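You operate a simulated robot arm through the tools that you are given. There is no shell and no other tool.

You run a simulated robot arm. Do the job below in one go: nothing can be reset, and whatever is moved stays where it is left.

## Task
Shut the air unit down and let all the air out.
Fine: stop pressed, red valve shut, yellow and green valves open, socket 6 off; hoses and plug stay in.

It is judged by the outcome, as a careful person would: the job done as asked, and still so three seconds after it is handed in. It fails if anything else is knocked over, pushed out of place, dropped, spilled or broken.

## Robot
A 7-joint arm with a three-finger gripper, fixed in place. Base frame: the origin is on the floor under the middle of its stand, x ahead of it, y to its left, z up. Lengths are in cm, angles in rad, forces in N, time in s.
It reaches about 134.2 cm from its shoulder. Its first joint turns from -2.897 to 2.897 rad. Payload 2.69 kg.
The TCP is the grasp point between the finger pads, 3 cm short of the fingertips. In the tool frame z runs along the fingers and y along their closing line. The gripper opens to 12.8 cm; its body begins 11.7 cm behind the TCP.
Orientation is told as [roll, pitch, yaw] about the base's x, y, z axes, in that order, counted from this pose: with the fingers straight down and closing along the base's y, the tool's x points along the base's -x, its y along +y and its z along -z.

## Interface
- The arm moves only by the tool drive_tool. Its argument "commands" is a list of rows, each an object of numbers (a shift or turn left out is 0, a gripper value left out holds the last): "ax", "ay", "az": the turn, a rotation vector about the tool's x, y, z in rad; "tx", "ty", "tz": the shift along the tool's x, y, z in mm; "grip": the opening in per cent of the stroke, from 0 (shut) to 100 (fully open). In form: [{"ax": .., "ay": .., "az": .., "tx": .., "ty": .., "tz": .., "grip": ..}, ...]. A call has 1 to 20 rows; each row shifts and turns the commanded pose from where the row before left it, along the tool's axes as they then stand. A row lasts 0.2 s, in which the tool goes at most 5 cm and 0.15 rad; a call with a longer step from one row to the next is refused whole, and so is a gripper value outside its range. A pose out of reach is approached as far as the arm can. The call stops where the force on the tool passes 90 N (or 10 N more than at its start, if that is more) or the arm is blocked; 0.2 s more then pass. Each finger travels about 12.7 cm/s and halts on what it meets, pressing with about 34 N; the grip force reading is that of the motor and also rises with nothing between the fingers. The clock runs only during rows and for 0.2 s after the last one: add rows that do not move to give the fingers time. The reply holds the time, the measured pose of the TCP, the force on the tool along the base axes, the opening and the grip force, in the units named above and with some noise, with the torque about the TCP (base axes, N m) and any sound that the robot's microphone picked up.
- Cameras (640 x 400 px; columns grow to the right, rows downward): "scene" is fixed at [40.11, -50.13, 176.96]; the picture's right is [0.95, -0.33, 0.00], its down [-0.17, -0.48, -0.86] and it looks along [0.28, 0.81, -0.51] (base axes); focal length 328 px, centre (320, 200). "wrist" rides on the gripper at [5.8, 5.4, -13.1] in the tool frame; the picture's right is [-0.68, 0.74, 0.00], its down [-0.62, -0.57, -0.55] and it looks along [-0.40, -0.37, 0.84] (tool axes); focal length 234 px, centre (320, 200). There is no depth. A picture from a camera that has moved, and an enlarged one, comes with that camera's place and axes in the base frame and with its lens.
- grab_frame(camera): a new picture of that camera. The clock stands still meanwhile.
- move_column(by): moves the trunk up (or, below 0, down) by that many cm; the arm rides with it, the base frame stays. It gives what a move gives, with no picture.
- inspect(camera, box): a new picture of the part [left, top, right, bottom] of that camera's present view, enlarged. The clock stands still meanwhile.
- sign_off(): hands the job in; it is judged then, once.

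Places have to be worked out from the pictures, the camera data and where the tool is seen. Open the gripper and draw the arm clear of the work before you hand the job in, unless the task says otherwise.

The tools are called as name(argument=value, ...) on one line, values as JSON. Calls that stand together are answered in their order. drive_tool: Moves the arm, as the interface text tells. Its arguments: {"type":"object","properties":{"commands":{"type":"array","items":{"type":"object","properties":{"ax":{"type":"number"},"ay":{"type":"number"},"az":{"type":"number"},"tx":{"type":"number"},"ty":{"type":"number"},"tz":{"type":"number"},"grip":{"type":"number"}}}}},"required":["commands"]} The other tools are called the same way: move_column (by) moves the trunk up or down; grab_frame (camera) takes a picture; inspect (camera, box) takes an enlarged picture of a part of a camera's view; sign_off () hands the job in.

At the start:

```text
clock: 0.0
eef_pos: [52.2, 46.37, 147.3]
orientation: [-0.001, -0.001, 0.0]
wrist_force: [0.0, 0.9, -1.0]
torque: [-0.01, -0.01, 0.02]
gripper_width: 12.8
gripper_force: 0.2
trunk travel left (down, up): [-22.5, 12.5]
```

scene: 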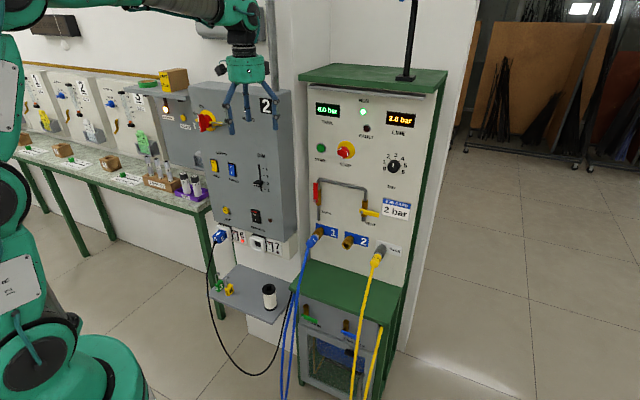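
wrist: 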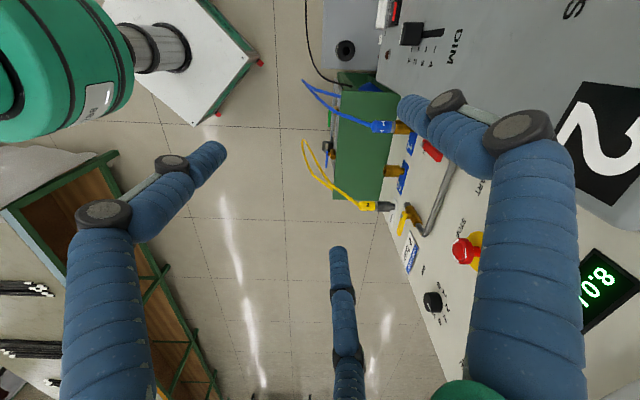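

I'll start by enlarging the parts of the scene view to identify the controls on the air unit.

inspect(camera="scene", box=[290, 80, 440, 180])

inspect(camera="scene", box=[290, 165, 440, 275])

inspect(camera="scene", box=[270, 270, 420, 400])

inspect(camera="scene", box=[180, 180, 310, 320])

inspect(camera="scene", box=[150, 60, 310, 190])

```text
4.00 times, centred on (365, 130) of scene
camera zoom: at [40.11, -50.13, 176.96], right [0.95, -0.33, 0.0], down [-0.17, -0.48, -0.86], along [0.28, 0.81, -0.51], focal length 1314 px, centre (140, 480)
```

zoom: 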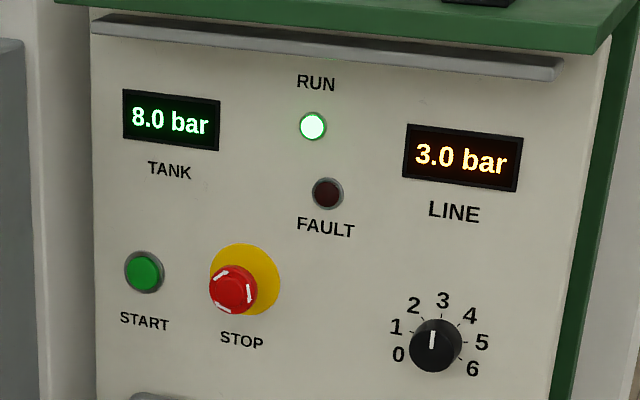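

```text
3.64 times, centred on (365, 220) of scene
camera zoom: at [40.11, -50.13, 176.96], right [0.95, -0.33, 0.0], down [-0.17, -0.48, -0.86], along [0.28, 0.81, -0.51], focal length 1194 px, centre (156, 127)
```

zoom: 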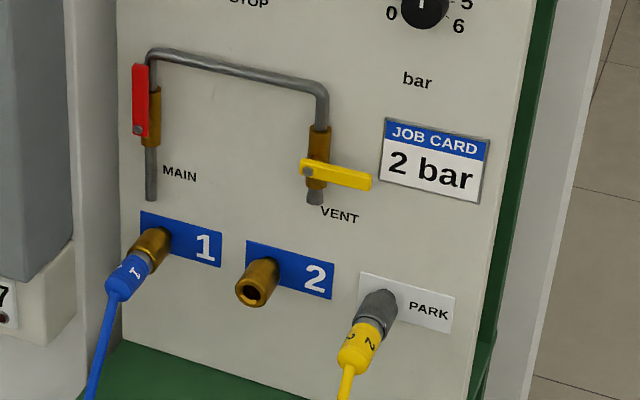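

```text
3.08 times, centred on (345, 335) of scene
camera zoom: at [40.11, -50.13, 176.96], right [0.95, -0.33, 0.0], down [-0.17, -0.48, -0.86], along [0.28, 0.81, -0.51], focal length 1011 px, centre (243, -215)
```

zoom: 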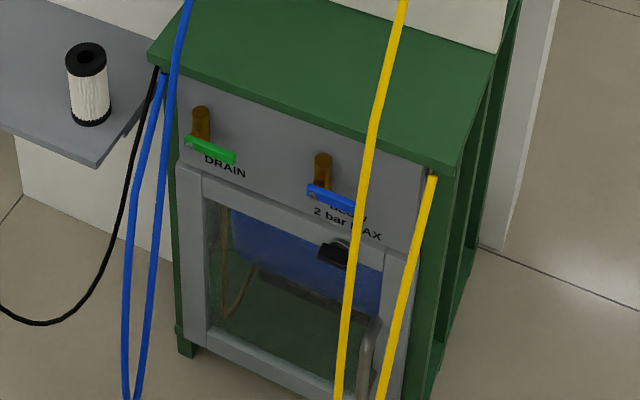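

```text
2.86 times, centred on (245, 250) of scene
camera zoom: at [40.11, -50.13, 176.96], right [0.95, -0.33, 0.0], down [-0.17, -0.48, -0.86], along [0.28, 0.81, -0.51], focal length 938 px, centre (534, 57)
```

zoom: 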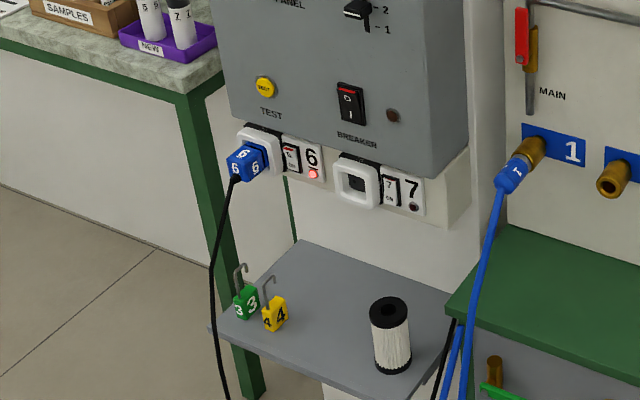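

```text
3.08 times, centred on (230, 125) of scene
camera zoom: at [40.11, -50.13, 176.96], right [0.95, -0.33, 0.0], down [-0.17, -0.48, -0.86], along [0.28, 0.81, -0.51], focal length 1011 px, centre (597, 431)
```

zoom: 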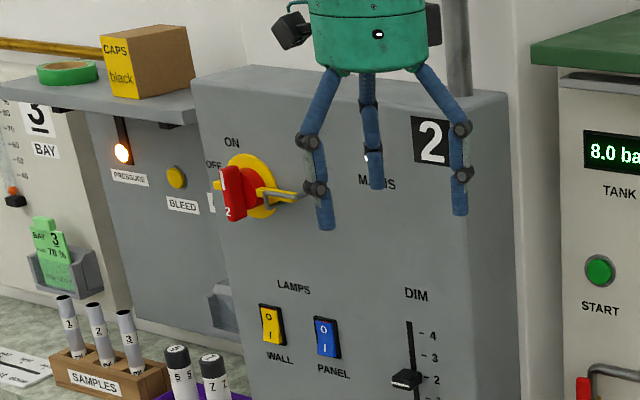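

I'll get enlarged wrist-camera views so I can triangulate positions against the scene camera.

inspect(camera="wrist", box=[290, 60, 450, 160])

inspect(camera="wrist", box=[340, 140, 500, 240])

inspect(camera="wrist", box=[380, 220, 540, 320])

inspect(camera="wrist", box=[310, 0, 470, 100])

```text
4.00 times, centred on (370, 110) of wrist
camera zoom: at [46.17, 51.76, 160.47], right [0.68, 0.74, 0.0], down [0.62, -0.57, 0.55], along [0.4, -0.37, -0.84], focal length 937 px, centre (120, 560)
```

zoom: 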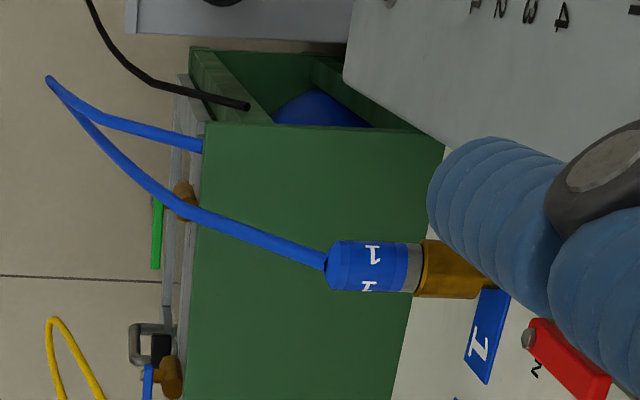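

```text
4.00 times, centred on (420, 190) of wrist
camera zoom: at [46.17, 51.76, 160.47], right [0.68, 0.74, 0.0], down [0.62, -0.57, 0.55], along [0.4, -0.37, -0.84], focal length 937 px, centre (-80, 240)
```

zoom: 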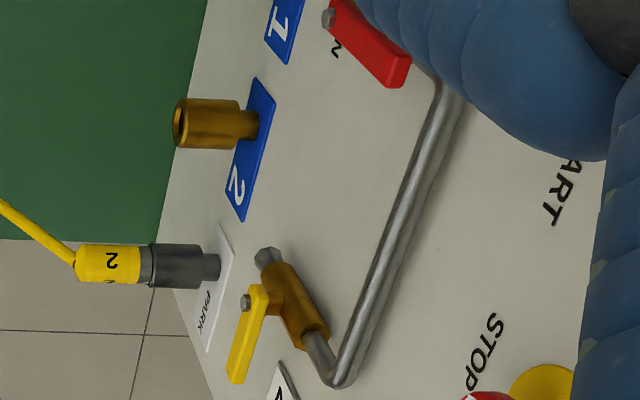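

```text
4.00 times, centred on (460, 270) of wrist
camera zoom: at [46.17, 51.76, 160.47], right [0.68, 0.74, 0.0], down [0.62, -0.57, 0.55], along [0.4, -0.37, -0.84], focal length 937 px, centre (-240, -80)
```

zoom: 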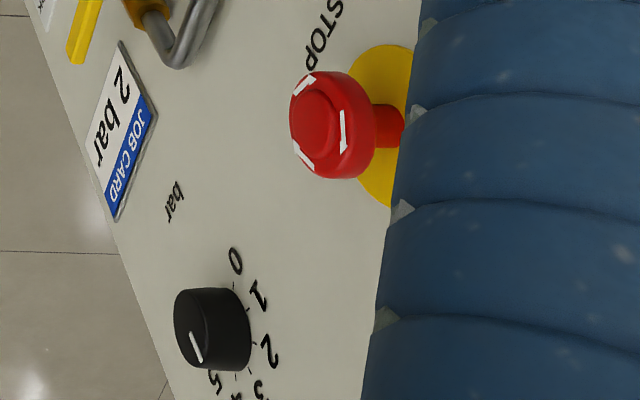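

```text
4.00 times, centred on (390, 50) of wrist
camera zoom: at [46.17, 51.76, 160.47], right [0.68, 0.74, 0.0], down [0.62, -0.57, 0.55], along [0.4, -0.37, -0.84], focal length 937 px, centre (40, 800)
```

zoom: 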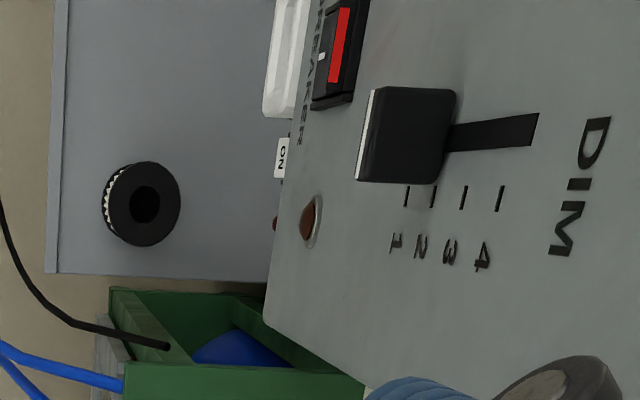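

The panel plane triangulates to x+y≈137.5 (45° wall), STOP at about (84,50.5,132), drain lever pivot near (63.6,40.6,64), and the electrical box face at x+y≈119. I'll turn the tool in place to point horizontally at the panel and close the fingers.

drive_tool(commands=[{"ax": -0.101, "ay": -0.101, "grip": 0}, {"ax": -0.101, "ay": -0.101}, {"ax": -0.101, "ay": -0.101}, {"ax": -0.101, "ay": -0.101}, {"ax": -0.101, "ay": -0.101}, {"ax": -0.101, "ay": -0.101}, {"ax": -0.101, "ay": -0.101}, {"ax": -0.101, "ay": -0.101}, {"ax": -0.101, "ay": -0.101}, {"ax": -0.101, "ay": -0.101}, {"ax": -0.101, "ay": -0.101}])

```text
clock: 2.6
eef_pos: [51.57, 48.15, 143.53]
orientation: [1.223, -0.774, -0.475]
wrist_force: [1.6, 1.4, -0.3]
torque: [0.03, 0.01, 0.0]
gripper_width: 0.2
gripper_force: 31.7
out of reach, approached as far as the arm can: row 10, 11
trunk travel left (down, up): [-22.5, 12.5]
stopped in row 11: the arm was blocked; the commanded pose is now the measured one
```

The arm ran out near the end of the tilt; let me look at how it stands now.

grab_frame(camera="scene")

grab_frame(camera="wrist")

```text
taken
```

scene: 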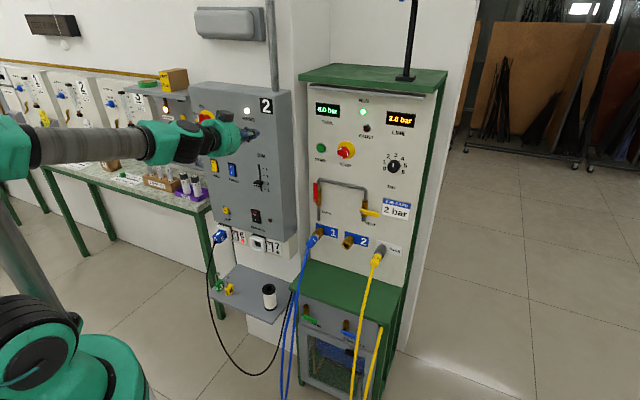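

```text
taken
camera wrist: at [37.15, 43.77, 146.18], right [0.12, 0.22, 0.97], down [0.28, -0.94, 0.18], along [0.95, 0.25, -0.17], focal length 234 px, centre (320, 200)
```

wrist: 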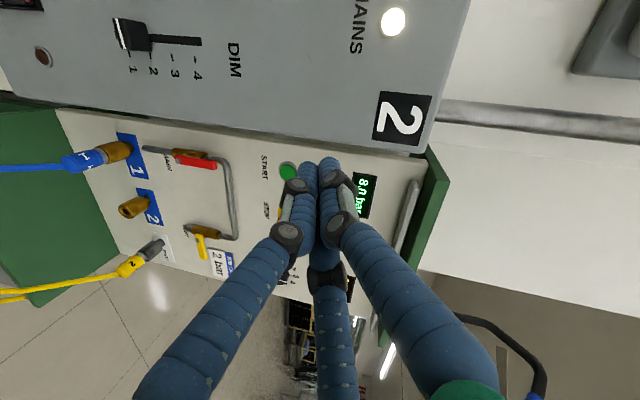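

The fingers form a tight cluster when shut and the tool points at the wall, about 14° below level. I'll shift it out toward the air unit (in front of STOP, staying 15 cm off the panel), where the arm is less folded.

drive_tool(commands=[{"tx": -15.7, "ty": -31.3, "tz": 16.7, "grip": 0}, {"tx": -15.7, "ty": -31.3, "tz": 16.7}, {"tx": -15.7, "ty": -31.3, "tz": 16.7}, {"tx": -15.7, "ty": -31.3, "tz": 16.7}, {"tx": -15.7, "ty": -31.3, "tz": 16.7}, {"tx": -15.7, "ty": -31.3, "tz": 16.7}])

```text
clock: 4.0
eef_pos: [71.92, 40.74, 135.33]
orientation: [1.233, -0.774, -0.482]
wrist_force: [-0.6, 0.1, 0.2]
torque: [-0.01, 0.0, 0.0]
gripper_width: 0.18
gripper_force: 31.5
trunk travel left (down, up): [-22.5, 12.5]
```

It reached (71.9,40.7,135.3) cleanly. Now I level the tool so it points straight along the panel normal and roll it so the wrist camera sits on top.

drive_tool(commands=[{"ax": -0.06, "ay": -0.1075}, {"ax": -0.06, "ay": -0.1075}, {"az": 0.14}, {"az": 0.14}, {"az": 0.14}, {"az": 0.14}, {"az": 0.14}, {"az": 0.14}, {"az": 0.14}, {"az": 0.14}, {"az": 0.14}, {"az": 0.14}, {"az": 0.14}])

grab_frame(camera="wrist")

grab_frame(camera="scene")

```text
clock: 6.8
eef_pos: [71.96, 40.78, 135.44]
orientation: [1.568, 0.731, -0.786]
wrist_force: [-0.2, -0.3, -0.3]
torque: [-0.02, 0.0, 0.0]
gripper_width: 0.21
gripper_force: 31.5
trunk travel left (down, up): [-22.5, 12.5]
```

```text
taken
camera wrist: at [62.07, 32.06, 143.33], right [0.7, -0.7, 0.1], down [-0.33, -0.45, -0.83], along [0.63, 0.55, -0.55], focal length 234 px, centre (320, 200)
```

wrist: 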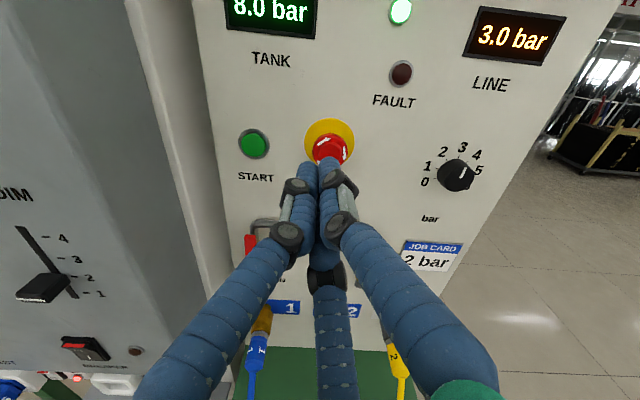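

```text
taken
```

scene: 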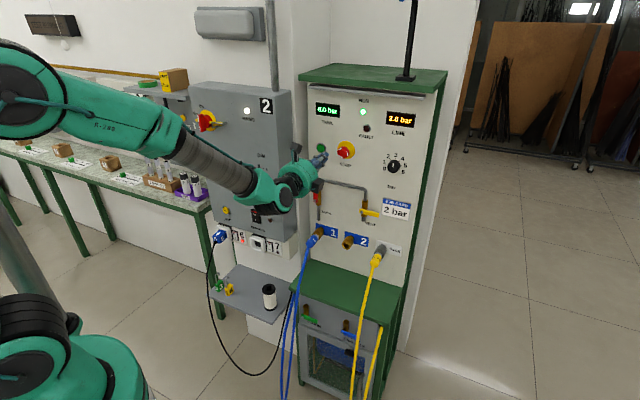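

The tool is now square to the panel with an upright camera. STOP sits at about u=23.7 right, z=132; I'll centre the finger cluster on it and move up close before pressing.

drive_tool(commands=[{"tx": -17.5, "ty": -7.2, "tz": 25}, {"tx": -17.5, "ty": -7.2, "tz": 25}])

grab_frame(camera="wrist")

inspect(camera="scene", box=[290, 100, 440, 200])

```text
clock: 7.4
eef_pos: [76.62, 43.25, 131.96]
orientation: [1.567, 0.73, -0.789]
wrist_force: [-0.7, 0.6, -0.5]
torque: [0.0, -0.03, -0.01]
gripper_width: 0.2
gripper_force: 31.4
trunk travel left (down, up): [-22.5, 12.5]
```

```text
taken
camera wrist: at [66.78, 34.46, 139.91], right [0.7, -0.7, 0.1], down [-0.33, -0.45, -0.83], along [0.63, 0.55, -0.55], focal length 234 px, centre (320, 200)
```

wrist: 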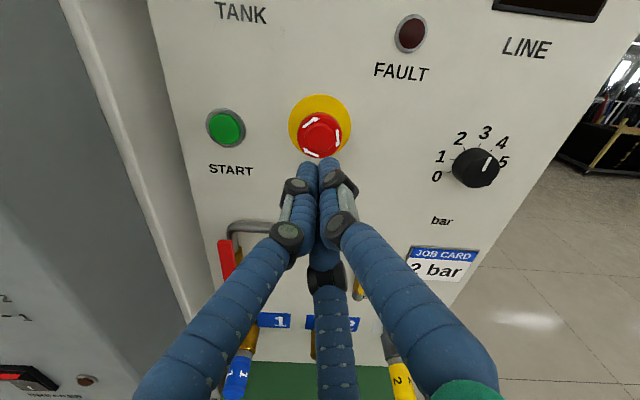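

```text
4.00 times, centred on (365, 150) of scene
camera zoom: at [40.11, -50.13, 176.96], right [0.95, -0.33, 0.0], down [-0.17, -0.48, -0.86], along [0.28, 0.81, -0.51], focal length 1314 px, centre (140, 400)
```

zoom: 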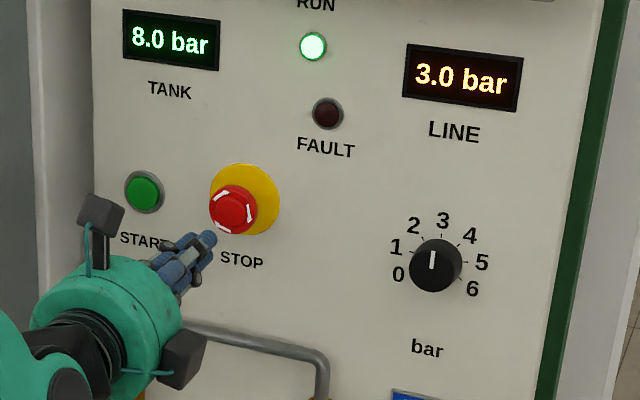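

Projection of the fingertips forward lands on the centre of the red mushroom. I'll press forward in small steps and watch force and sound.

drive_tool(commands=[{"tz": 30}, {"tz": 20}, {"tz": 5}, {"tz": 5}, {"tz": 5}, {"tz": 5}])

inspect(camera="scene", box=[290, 100, 440, 200])

```text
clock: 8.8
eef_pos: [81.17, 47.99, 132.08]
orientation: [1.569, 0.728, -0.789]
wrist_force: [-30.4, -27.8, 0.5]
torque: [0.0, -0.25, 0.03]
gripper_width: 0.6
gripper_force: 31.6
trunk travel left (down, up): [-22.5, 12.5]
```

```text
4.00 times, centred on (365, 150) of scene
camera zoom: at [40.11, -50.13, 176.96], right [0.95, -0.33, 0.0], down [-0.17, -0.48, -0.86], along [0.28, 0.81, -0.51], focal length 1314 px, centre (140, 400)
```

zoom: 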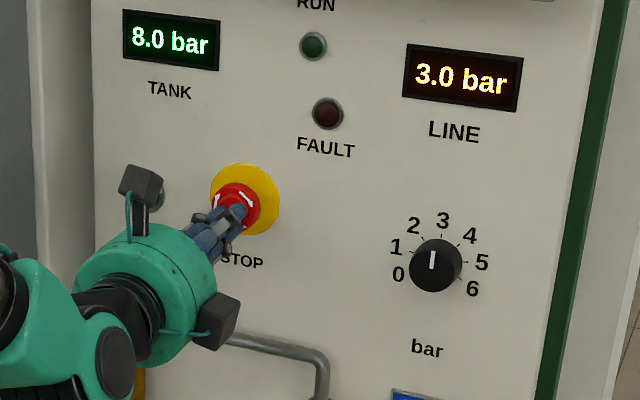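

RUN went dark at about 41 N, so the stop registered. I'll press slightly more to make sure it latches, then back off.

drive_tool(commands=[{"tz": 4}, {}, {"tz": -20}, {"tz": -40}, {"tz": -40}])

inspect(camera="scene", box=[290, 80, 440, 180])

grab_frame(camera="wrist")

```text
clock: 10.0
eef_pos: [74.75, 41.41, 132.03]
orientation: [1.57, 0.729, -0.785]
wrist_force: [1.0, 0.5, 0.3]
torque: [-0.04, -0.02, -0.03]
gripper_width: 0.23
gripper_force: 31.6
trunk travel left (down, up): [-22.5, 12.5]
```

```text
4.00 times, centred on (365, 130) of scene
camera zoom: at [40.11, -50.13, 176.96], right [0.95, -0.33, 0.0], down [-0.17, -0.48, -0.86], along [0.28, 0.81, -0.51], focal length 1314 px, centre (140, 480)
```

zoom: 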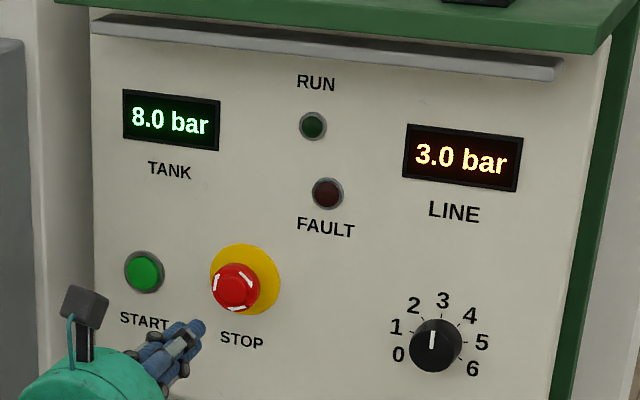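

```text
taken
camera wrist: at [64.98, 32.61, 140.04], right [0.7, -0.7, 0.1], down [-0.33, -0.45, -0.83], along [0.63, 0.55, -0.55], focal length 234 px, centre (320, 200)
```

wrist: 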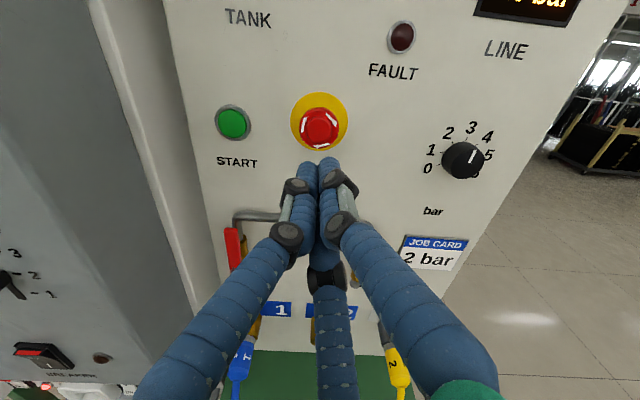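

STOP stays in and RUN is off. Next is the red MAIN valve: lever upright at about u=13, z 109–118.5, pivot at the bottom (74.7,56.3,110). I'll shift right a little for a clear look at both upper valves.

drive_tool(commands=[{"tx": -20, "ty": 18}, {"tx": -20, "ty": 18}, {"tx": -20, "ty": 8}])

grab_frame(camera="wrist")

inspect(camera="wrist", box=[120, 180, 280, 280])

```text
clock: 10.8
eef_pos: [80.06, 35.99, 131.19]
orientation: [1.57, 0.73, -0.787]
wrist_force: [-0.7, 0.6, 0.3]
torque: [-0.03, 0.02, -0.01]
gripper_width: 0.22
gripper_force: 31.4
trunk travel left (down, up): [-22.5, 12.5]
```

```text
taken
camera wrist: at [70.2, 27.25, 139.06], right [0.7, -0.7, 0.1], down [-0.33, -0.45, -0.83], along [0.63, 0.55, -0.55], focal length 234 px, centre (320, 200)
```

wrist: 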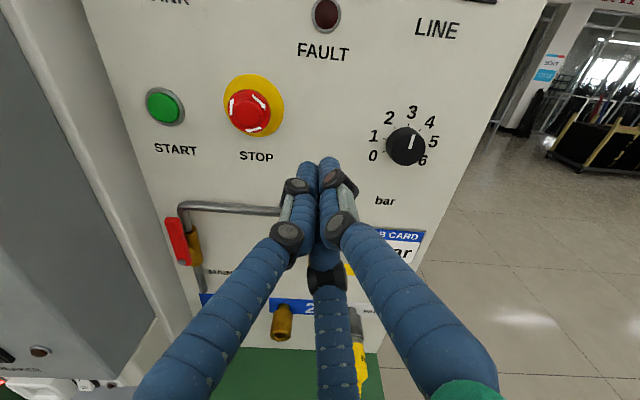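

```text
4.00 times, centred on (200, 230) of wrist
camera zoom: at [70.2, 27.25, 139.06], right [0.7, -0.7, 0.1], down [-0.33, -0.45, -0.83], along [0.63, 0.55, -0.55], focal length 937 px, centre (800, 80)
```

zoom: 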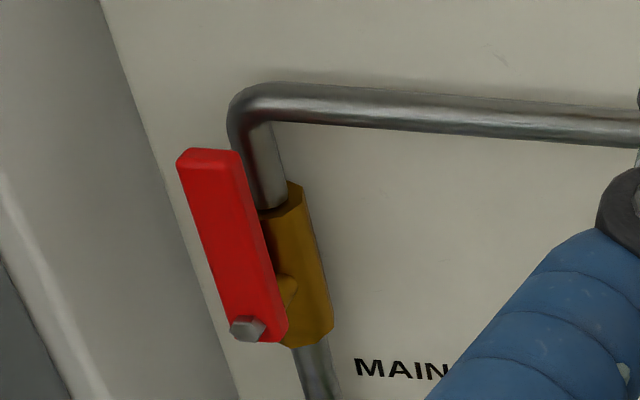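

The red lever stands about 4 cm off the panel in line with the pipe (open). I'll move to just left of its upper half, still in front of it, then check before going in.

drive_tool(commands=[{"tx": 10.2, "ty": -42.1, "tz": 3}, {"tx": 10.2, "ty": -42.1, "tz": 3}, {"tx": 10.2, "ty": -42.1, "tz": 3}, {"tx": 10.2, "ty": -42.1, "tz": 3}, {"tx": 10.2, "ty": -42.1, "tz": 3}, {"tx": 10.2, "ty": -42.1, "tz": 3}])

grab_frame(camera="wrist")

inspect(camera="scene", box=[270, 150, 390, 240])

```text
clock: 12.2
eef_pos: [67.77, 50.98, 116.94]
orientation: [1.566, 0.728, -0.758]
wrist_force: [0.0, 1.1, -1.4]
torque: [0.05, -0.01, 0.0]
gripper_width: 0.2
gripper_force: 31.9
out of reach, approached as far as the arm can: row 6
trunk travel left (down, up): [-22.5, 12.5]
```

```text
taken
camera wrist: at [58.21, 41.89, 125.02], right [0.72, -0.68, 0.1], down [-0.32, -0.46, -0.83], along [0.61, 0.57, -0.55], focal length 234 px, centre (320, 200)
```

wrist: 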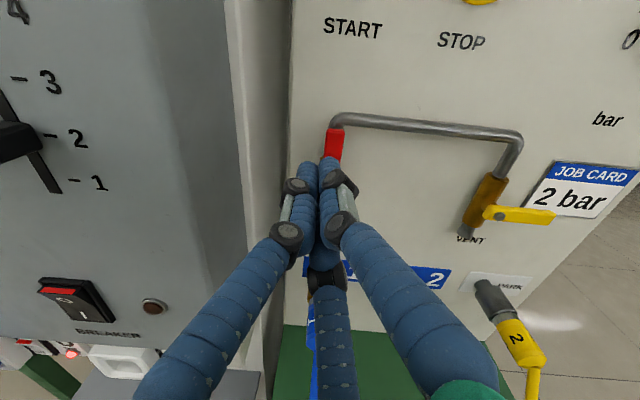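

```text
4.44 times, centred on (330, 195) of scene
camera zoom: at [40.11, -50.13, 176.96], right [0.95, -0.33, 0.0], down [-0.17, -0.48, -0.86], along [0.28, 0.81, -0.51], focal length 1460 px, centre (276, 222)
```

zoom: 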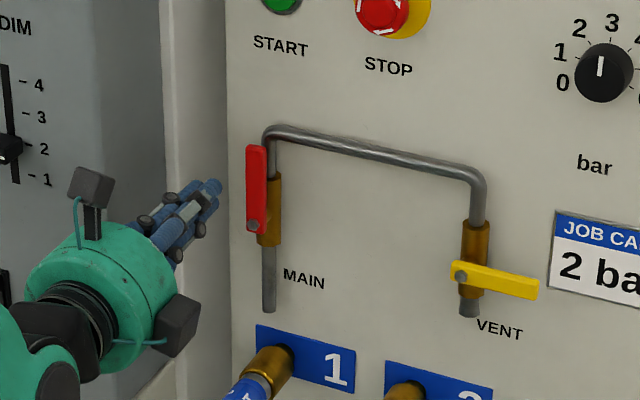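

The arm hit its limit at u≈11.9 (too folded for this height), so I'll back out to the right and lower the trunk so the shoulder sits further below the target.

drive_tool(commands=[{"tx": -10.2, "ty": 42.1, "tz": -3}, {"tx": -10.2, "ty": 42.1, "tz": -3}, {"tx": -10.2, "ty": 42.1, "tz": -3}, {"tx": -10.2, "ty": 42.1, "tz": -3}, {"tx": -10.2, "ty": 42.1, "tz": -3}])

move_column(by=-12)

```text
clock: 13.4
eef_pos: [79.26, 37.13, 129.04]
orientation: [1.568, 0.73, -0.788]
wrist_force: [0.4, 0.2, -0.5]
torque: [0.0, -0.03, -0.01]
gripper_width: 0.25
gripper_force: 31.4
trunk travel left (down, up): [-22.5, 12.5]
```

```text
clock: 14.9
eef_pos: [79.31, 37.19, 117.23]
orientation: [1.57, 0.73, -0.787]
wrist_force: [-0.5, -0.3, 0.0]
torque: [0.0, 0.01, -0.01]
gripper_width: 0.22
gripper_force: 31.5
trunk travel left (down, up): [-10.5, 24.5]
```

Trunk lowered 12 cm; TCP is at u≈29.8, d≈82.4, z≈117. Now sliding left at this height, staying about 5 cm in front of the levers.

drive_tool(commands=[{"tx": 28.9, "ty": -27.8, "tz": 3}, {"tx": 28.9, "ty": -27.8, "tz": 3}, {"tx": 28.9, "ty": -27.8, "tz": 3}, {"tx": 28.9, "ty": -27.8, "tz": 3}, {"tx": 28.9, "ty": -27.8, "tz": 3}])

grab_frame(camera="wrist")

inspect(camera="scene", box=[270, 150, 390, 240])

```text
clock: 16.1
eef_pos: [66.97, 51.49, 117.94]
orientation: [1.584, 0.729, -0.758]
wrist_force: [0.9, 0.2, 14.0]
torque: [-1.14, 1.06, 0.01]
gripper_width: 0.22
gripper_force: 31.4
out of reach, approached as far as the arm can: row 5
trunk travel left (down, up): [-10.5, 24.5]
```

```text
taken
camera wrist: at [57.17, 42.55, 125.71], right [0.71, -0.69, 0.1], down [-0.31, -0.45, -0.84], along [0.62, 0.57, -0.54], focal length 234 px, centre (320, 200)
```

wrist: 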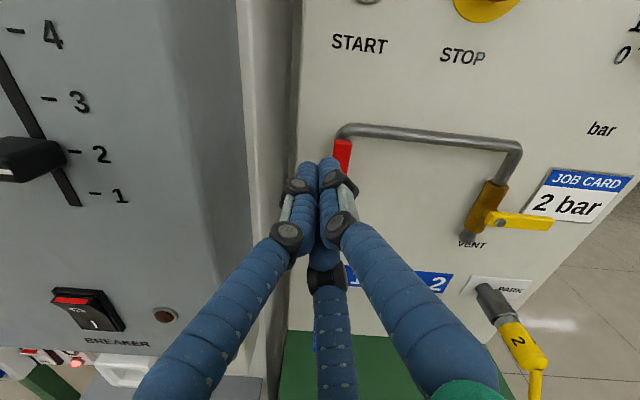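

```text
4.44 times, centred on (330, 195) of scene
camera zoom: at [40.11, -50.13, 176.96], right [0.95, -0.33, 0.0], down [-0.17, -0.48, -0.86], along [0.28, 0.81, -0.51], focal length 1460 px, centre (276, 222)
```

zoom: 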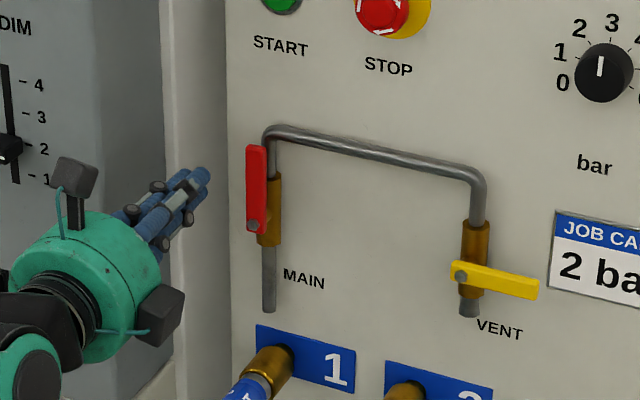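

There's an unexpected 14 N upward reading and the arm is at its limit, so I'll back off to the right and pitch the tool downward ~25°, which the arm handles more easily.

drive_tool(commands=[{"tx": -25, "ty": 23}, {"tx": -12, "ty": 11}, {"ax": 0.108, "ay": -0.097}, {"ax": 0.108, "ay": -0.097}, {"ax": 0.108, "ay": -0.097}])

grab_frame(camera="scene")

```text
clock: 17.3
eef_pos: [70.45, 47.81, 116.61]
orientation: [1.007, 0.645, -1.152]
wrist_force: [0.4, 0.4, -0.3]
torque: [0.03, -0.06, 0.01]
gripper_width: 0.2
gripper_force: 31.6
trunk travel left (down, up): [-10.5, 24.5]
```

```text
taken
```

scene: 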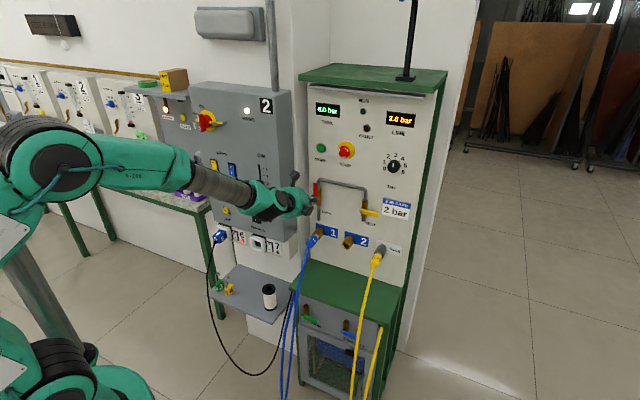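

Force is gone and the tool is pitched 25° down. Now I shift left to u≈9.7 (left of the red lever), tips still about 3 cm short of the lever's depth.

drive_tool(commands=[{"tx": 14.9, "ty": -7, "tz": 5.8}, {"tx": 14.9, "ty": -7, "tz": 5.8}, {"tx": 14.9, "ty": -7, "tz": 5.8}, {"tx": 14.9, "ty": -7, "tz": 5.8}])

grab_frame(camera="wrist")

inspect(camera="scene", box=[270, 150, 390, 240])

```text
clock: 18.3
eef_pos: [68.1, 54.46, 117.45]
orientation: [1.009, 0.649, -1.149]
wrist_force: [-0.4, -0.1, -0.1]
torque: [0.03, 0.0, 0.02]
gripper_width: 0.17
gripper_force: 31.0
trunk travel left (down, up): [-10.5, 24.5]
```

```text
taken
camera wrist: at [61.39, 48.79, 130.2], right [0.73, -0.68, 0.09], down [-0.54, -0.66, -0.52], along [0.41, 0.33, -0.85], focal length 234 px, centre (320, 200)
```

wrist: 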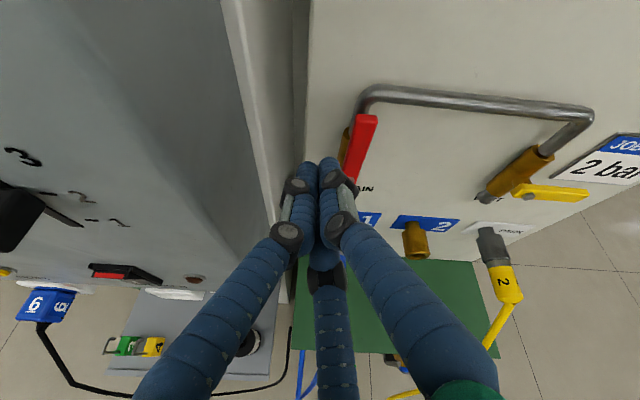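

```text
4.44 times, centred on (330, 195) of scene
camera zoom: at [40.11, -50.13, 176.96], right [0.95, -0.33, 0.0], down [-0.17, -0.48, -0.86], along [0.28, 0.81, -0.51], focal length 1460 px, centre (276, 222)
```

zoom: 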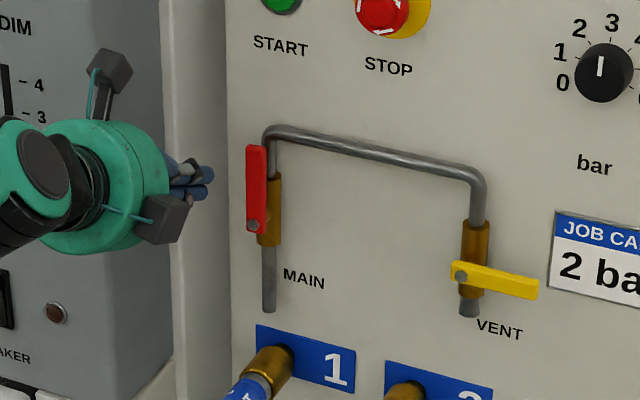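

Clear position: tips at u≈9.7, just left of the lever. Moving straight toward the panel 4.3 cm so the tips overlap the lever's depth.

drive_tool(commands=[{"tx": 4.1, "ty": 4.5, "tz": 12.9}, {"tx": 4.1, "ty": 4.5, "tz": 12.9}, {"tx": 4.1, "ty": 4.5, "tz": 12.9}])

inspect(camera="wrist", box=[240, 80, 440, 205])

inspect(camera="scene", box=[270, 150, 390, 240])

```text
clock: 19.1
eef_pos: [71.1, 57.52, 117.54]
orientation: [1.011, 0.65, -1.149]
wrist_force: [-0.9, 0.7, -0.5]
torque: [-0.04, 0.0, -0.02]
gripper_width: 0.21
gripper_force: 31.1
trunk travel left (down, up): [-10.5, 24.5]
```

```text
3.20 times, centred on (340, 142) of wrist
camera zoom: at [64.45, 51.92, 130.27], right [0.73, -0.68, 0.09], down [-0.54, -0.66, -0.52], along [0.41, 0.33, -0.85], focal length 749 px, centre (256, 384)
```

zoom: 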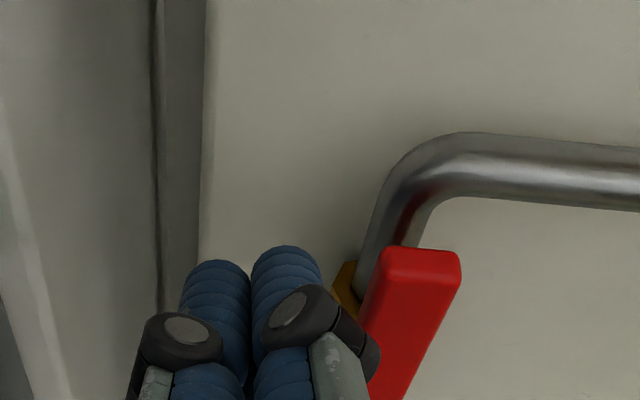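

```text
4.44 times, centred on (330, 195) of scene
camera zoom: at [40.11, -50.13, 176.96], right [0.95, -0.33, 0.0], down [-0.17, -0.48, -0.86], along [0.28, 0.81, -0.51], focal length 1460 px, centre (276, 222)
```

zoom: 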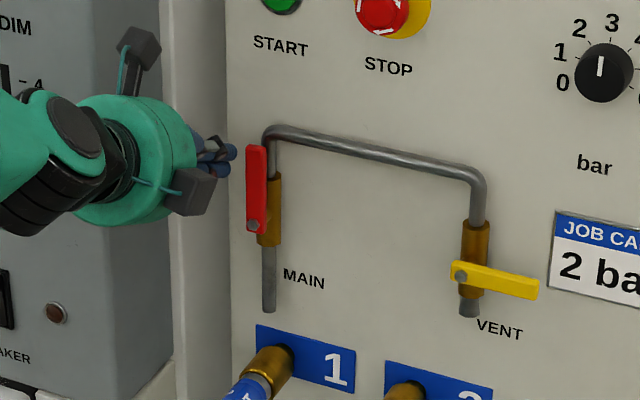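

Tips overlap the lever at z≈116, just left of it. Now a first gentle push to the right along the lever's arc, watching the force.

drive_tool(commands=[{"tx": -6.3, "ty": 5.7}, {"tx": -4.9, "ty": 7.2, "tz": -1}, {"tx": -4.9, "ty": 7.2, "tz": -1}, {"tx": -6.5, "ty": 5.9}, {"tx": -6.5, "ty": 5.9}])

inspect(camera="scene", box=[270, 150, 390, 240])

inspect(camera="wrist", box=[240, 80, 440, 205])

```text
clock: 20.3
eef_pos: [74.14, 54.36, 118.08]
orientation: [1.013, 0.648, -1.151]
wrist_force: [0.5, -0.7, -0.1]
torque: [-0.03, 0.02, -0.02]
gripper_width: 0.2
gripper_force: 31.4
trunk travel left (down, up): [-10.5, 24.5]
```

```text
4.44 times, centred on (330, 195) of scene
camera zoom: at [40.11, -50.13, 176.96], right [0.95, -0.33, 0.0], down [-0.17, -0.48, -0.86], along [0.28, 0.81, -0.51], focal length 1460 px, centre (276, 222)
```

zoom: 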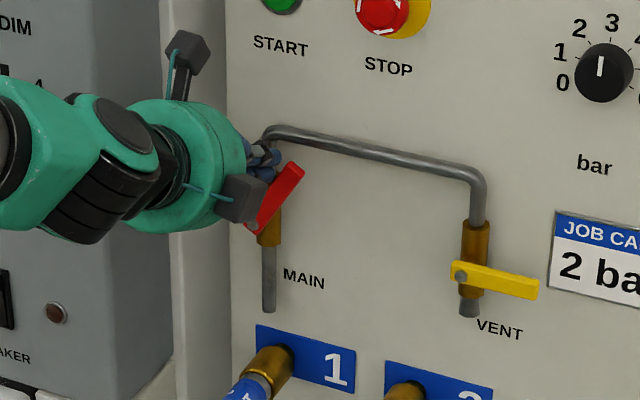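

```text
3.20 times, centred on (340, 142) of wrist
camera zoom: at [67.5, 48.9, 130.77], right [0.73, -0.68, 0.09], down [-0.54, -0.66, -0.52], along [0.41, 0.33, -0.85], focal length 749 px, centre (256, 384)
```

zoom: 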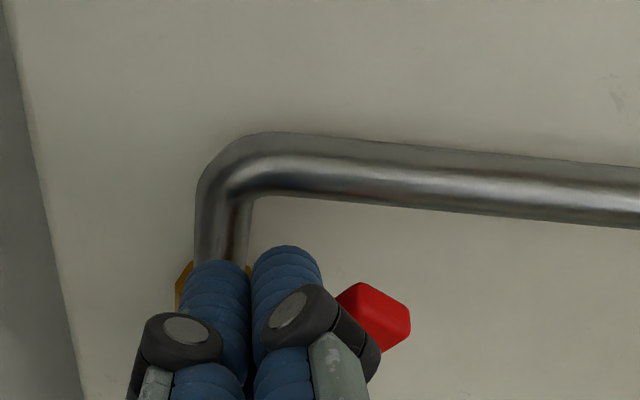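

The lever turns clockwise freely. Continuing around the arc down to horizontal.

drive_tool(commands=[{"tx": -7.8, "ty": 3.4, "tz": 1.3}, {"tx": -7.8, "ty": 3.4, "tz": 1.3}, {"tx": -8.1, "ty": 2.1, "tz": 1.8}, {"tx": -8.1, "ty": 2.1, "tz": 1.8}, {"tx": -8.6, "ty": 0.1, "tz": 2.7}, {"tx": -8.6, "ty": 0.1, "tz": 2.7}, {"tx": -7.7, "ty": -2.2, "tz": 3.2}, {"tx": -7.7, "ty": -2.2, "tz": 3.2}])

inspect(camera="scene", box=[270, 150, 390, 240])

grab_frame(camera="wrist")

```text
clock: 22.1
eef_pos: [77.76, 50.8, 114.22]
orientation: [1.016, 0.651, -1.143]
wrist_force: [-21.6, -8.0, 15.1]
torque: [-0.08, 0.29, 0.02]
gripper_width: 0.18
gripper_force: 31.0
trunk travel left (down, up): [-10.5, 24.5]
```

```text
4.44 times, centred on (330, 195) of scene
camera zoom: at [40.11, -50.13, 176.96], right [0.95, -0.33, 0.0], down [-0.17, -0.48, -0.86], along [0.28, 0.81, -0.51], focal length 1460 px, centre (276, 222)
```

zoom: 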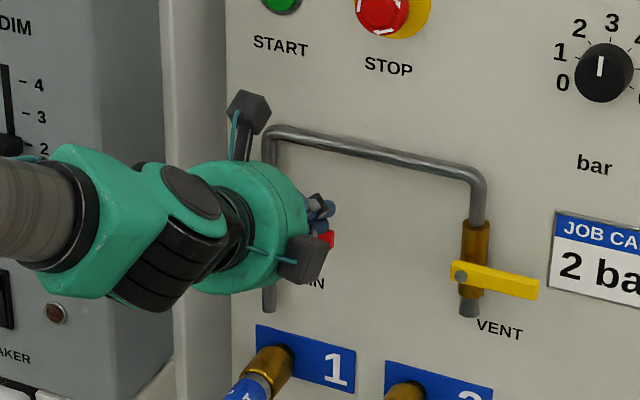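

```text
taken
camera wrist: at [71.1, 45.07, 126.95], right [0.73, -0.67, 0.09], down [-0.54, -0.66, -0.53], along [0.41, 0.34, -0.85], focal length 234 px, centre (320, 200)
```

wrist: 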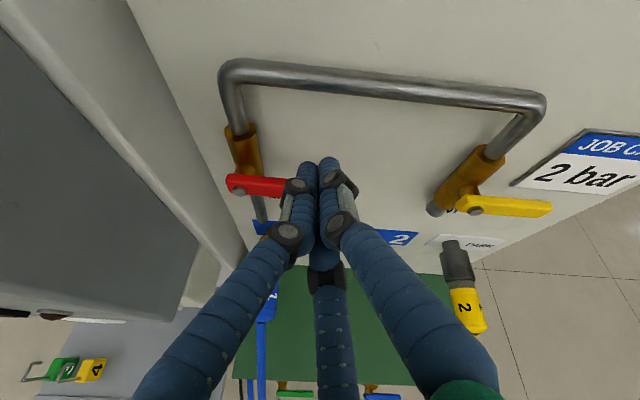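

The red lever looks horizontal now with about 15 N resisting. I'll give it a slight further push down to seat it, then lift off and look.

drive_tool(commands=[{"tx": -4.2, "ty": -4.7, "tz": 0.8}, {"tx": -2.1, "ty": -2.4, "tz": 0.4}, {}])

inspect(camera="wrist", box=[200, 80, 400, 230])

```text
clock: 22.9
eef_pos: [77.76, 50.35, 113.45]
orientation: [1.018, 0.65, -1.146]
wrist_force: [-7.5, -16.5, 32.4]
torque: [0.49, -0.15, -0.12]
gripper_width: 0.21
gripper_force: 30.7
trunk travel left (down, up): [-10.5, 24.5]
```

```text
2.67 times, centred on (300, 155) of wrist
camera zoom: at [70.95, 44.73, 126.1], right [0.73, -0.68, 0.09], down [-0.54, -0.66, -0.53], along [0.42, 0.34, -0.85], focal length 624 px, centre (373, 320)
```

zoom: 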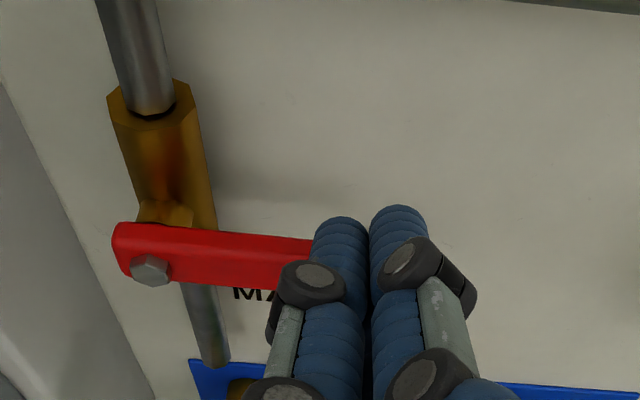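

32 N upward reaction means it's against its stop. I'll lift off the lever and back away, then verify.

drive_tool(commands=[{"tx": 9, "ty": 10, "tz": -6.4}, {"tx": -8.6, "ty": -9.5, "tz": -27}, {"tx": -8.6, "ty": -9.5, "tz": -27}, {"tx": -5, "ty": -5, "tz": -17}])

inspect(camera="scene", box=[290, 80, 430, 240])

grab_frame(camera="wrist")

```text
clock: 23.9
eef_pos: [71.99, 44.88, 114.29]
orientation: [1.011, 0.648, -1.148]
wrist_force: [0.5, 0.4, 0.1]
torque: [0.0, 0.02, 0.01]
gripper_width: 0.22
gripper_force: 31.2
trunk travel left (down, up): [-10.5, 24.5]
```

```text
2.50 times, centred on (360, 160) of scene
camera zoom: at [40.11, -50.13, 176.96], right [0.95, -0.33, 0.0], down [-0.17, -0.48, -0.86], along [0.28, 0.81, -0.51], focal length 821 px, centre (220, 300)
```

zoom: 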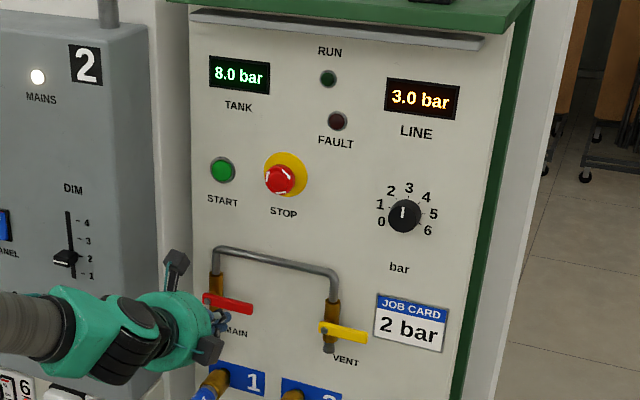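

```text
taken
camera wrist: at [65.4, 39.29, 127.12], right [0.73, -0.68, 0.09], down [-0.54, -0.66, -0.52], along [0.41, 0.33, -0.85], focal length 234 px, centre (320, 200)
```

wrist: 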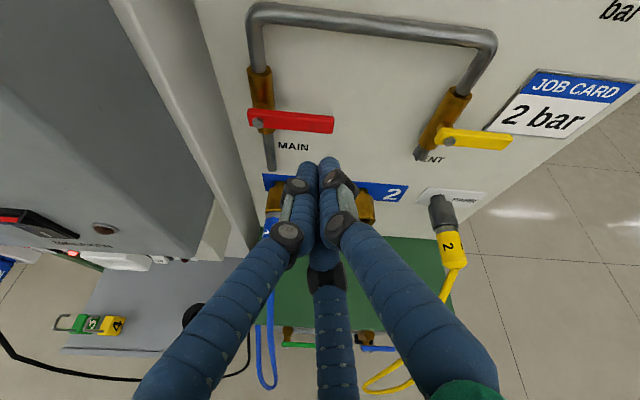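

Red MAIN is now crosswise (shut) and STOP remains in. Yellow VENT pivot is at about (88.4,42.2,110.2), lever pointing right; I'll move in front of its free end and level the tool again.

drive_tool(commands=[{"tx": -33.2, "ty": 21, "tz": 5.2}, {"tx": -33.2, "ty": 21, "tz": 5.2}, {"tx": -33.2, "ty": 21, "tz": 5.2}, {"tx": -33.2, "ty": 21, "tz": 5.2}, {"tx": -33.2, "ty": 21, "tz": 5.2}, {"ax": -0.109, "ay": 0.0975}, {"ax": -0.109, "ay": 0.0975}, {"ax": -0.109, "ay": 0.0975}])

grab_frame(camera="wrist")

inspect(camera="scene", box=[310, 160, 430, 250])

```text
clock: 25.7
eef_pos: [86.61, 31.96, 110.59]
orientation: [1.577, 0.727, -0.783]
wrist_force: [0.5, 0.0, 1.3]
torque: [-0.07, 0.09, -0.03]
gripper_width: 0.2
gripper_force: 31.7
trunk travel left (down, up): [-10.5, 24.5]
```

```text
taken
camera wrist: at [76.67, 23.06, 118.42], right [0.7, -0.71, 0.1], down [-0.33, -0.44, -0.83], along [0.63, 0.55, -0.54], focal length 234 px, centre (320, 200)
```

wrist: 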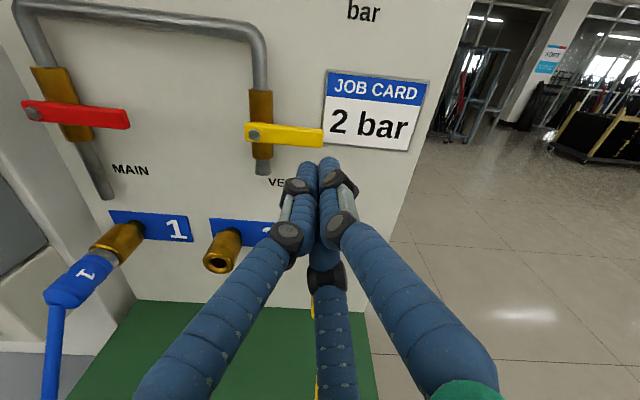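

```text
4.44 times, centred on (370, 205) of scene
camera zoom: at [40.11, -50.13, 176.96], right [0.95, -0.33, 0.0], down [-0.17, -0.48, -0.86], along [0.28, 0.81, -0.51], focal length 1460 px, centre (98, 178)
```

zoom: 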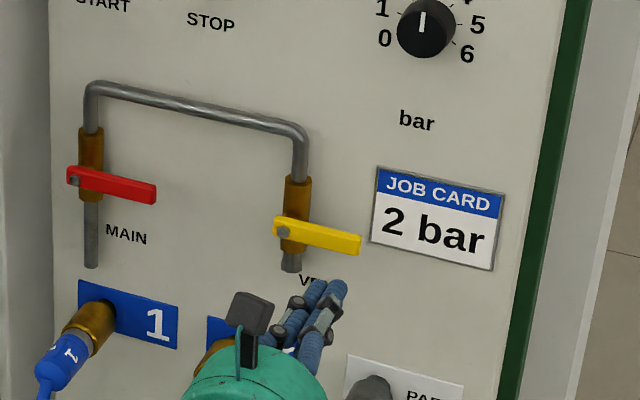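

Lever end is right above the fingertips. I'll drop ~3.5 cm so the tips are below the yellow lever, then advance so they sit under it.

drive_tool(commands=[{"tx": -10.5, "ty": -14}, {"tx": -10.5, "ty": -14}, {"tz": 25}, {"tz": 25}, {"tz": 20}])

grab_frame(camera="wrist")

inspect(camera="scene", box=[310, 160, 430, 250])

```text
clock: 26.9
eef_pos: [91.26, 37.16, 107.06]
orientation: [1.574, 0.728, -0.785]
wrist_force: [0.0, -0.7, 0.1]
torque: [-0.01, 0.01, -0.01]
gripper_width: 0.21
gripper_force: 31.2
trunk travel left (down, up): [-10.5, 24.5]
```

```text
taken
camera wrist: at [81.44, 28.36, 114.96], right [0.7, -0.7, 0.1], down [-0.33, -0.44, -0.83], along [0.63, 0.55, -0.54], focal length 234 px, centre (320, 200)
```

wrist: 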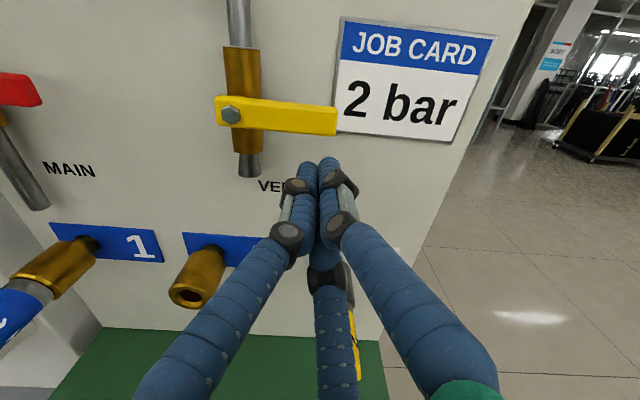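

```text
4.44 times, centred on (370, 205) of scene
camera zoom: at [40.11, -50.13, 176.96], right [0.95, -0.33, 0.0], down [-0.17, -0.48, -0.86], along [0.28, 0.81, -0.51], focal length 1460 px, centre (98, 178)
```

zoom: 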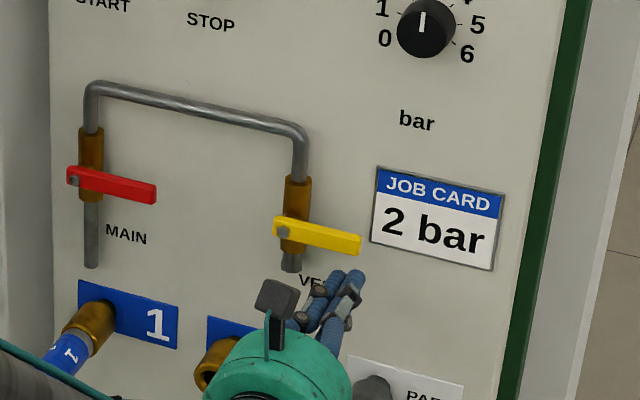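

Tips are beneath the lever near its free end. Pushing upward along the arc (toward in-line with the pipe), first part.

drive_tool(commands=[{"tx": 4.8, "ty": 10}, {"tx": 4.8, "ty": 10}, {"tx": 5.4, "ty": 6.3}, {"tx": 5.4, "ty": 6.3}])

inspect(camera="scene", box=[310, 160, 430, 250])

```text
clock: 27.9
eef_pos: [91.71, 36.71, 110.71]
orientation: [1.574, 0.73, -0.784]
wrist_force: [-0.2, -0.1, 0.8]
torque: [0.02, 0.0, 0.05]
gripper_width: 0.23
gripper_force: 31.4
trunk travel left (down, up): [-10.5, 24.5]
```

```text
4.44 times, centred on (370, 205) of scene
camera zoom: at [40.11, -50.13, 176.96], right [0.95, -0.33, 0.0], down [-0.17, -0.48, -0.86], along [0.28, 0.81, -0.51], focal length 1460 px, centre (98, 178)
```

zoom: 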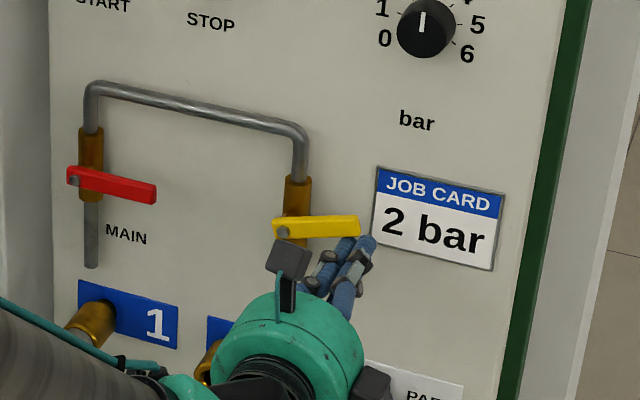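

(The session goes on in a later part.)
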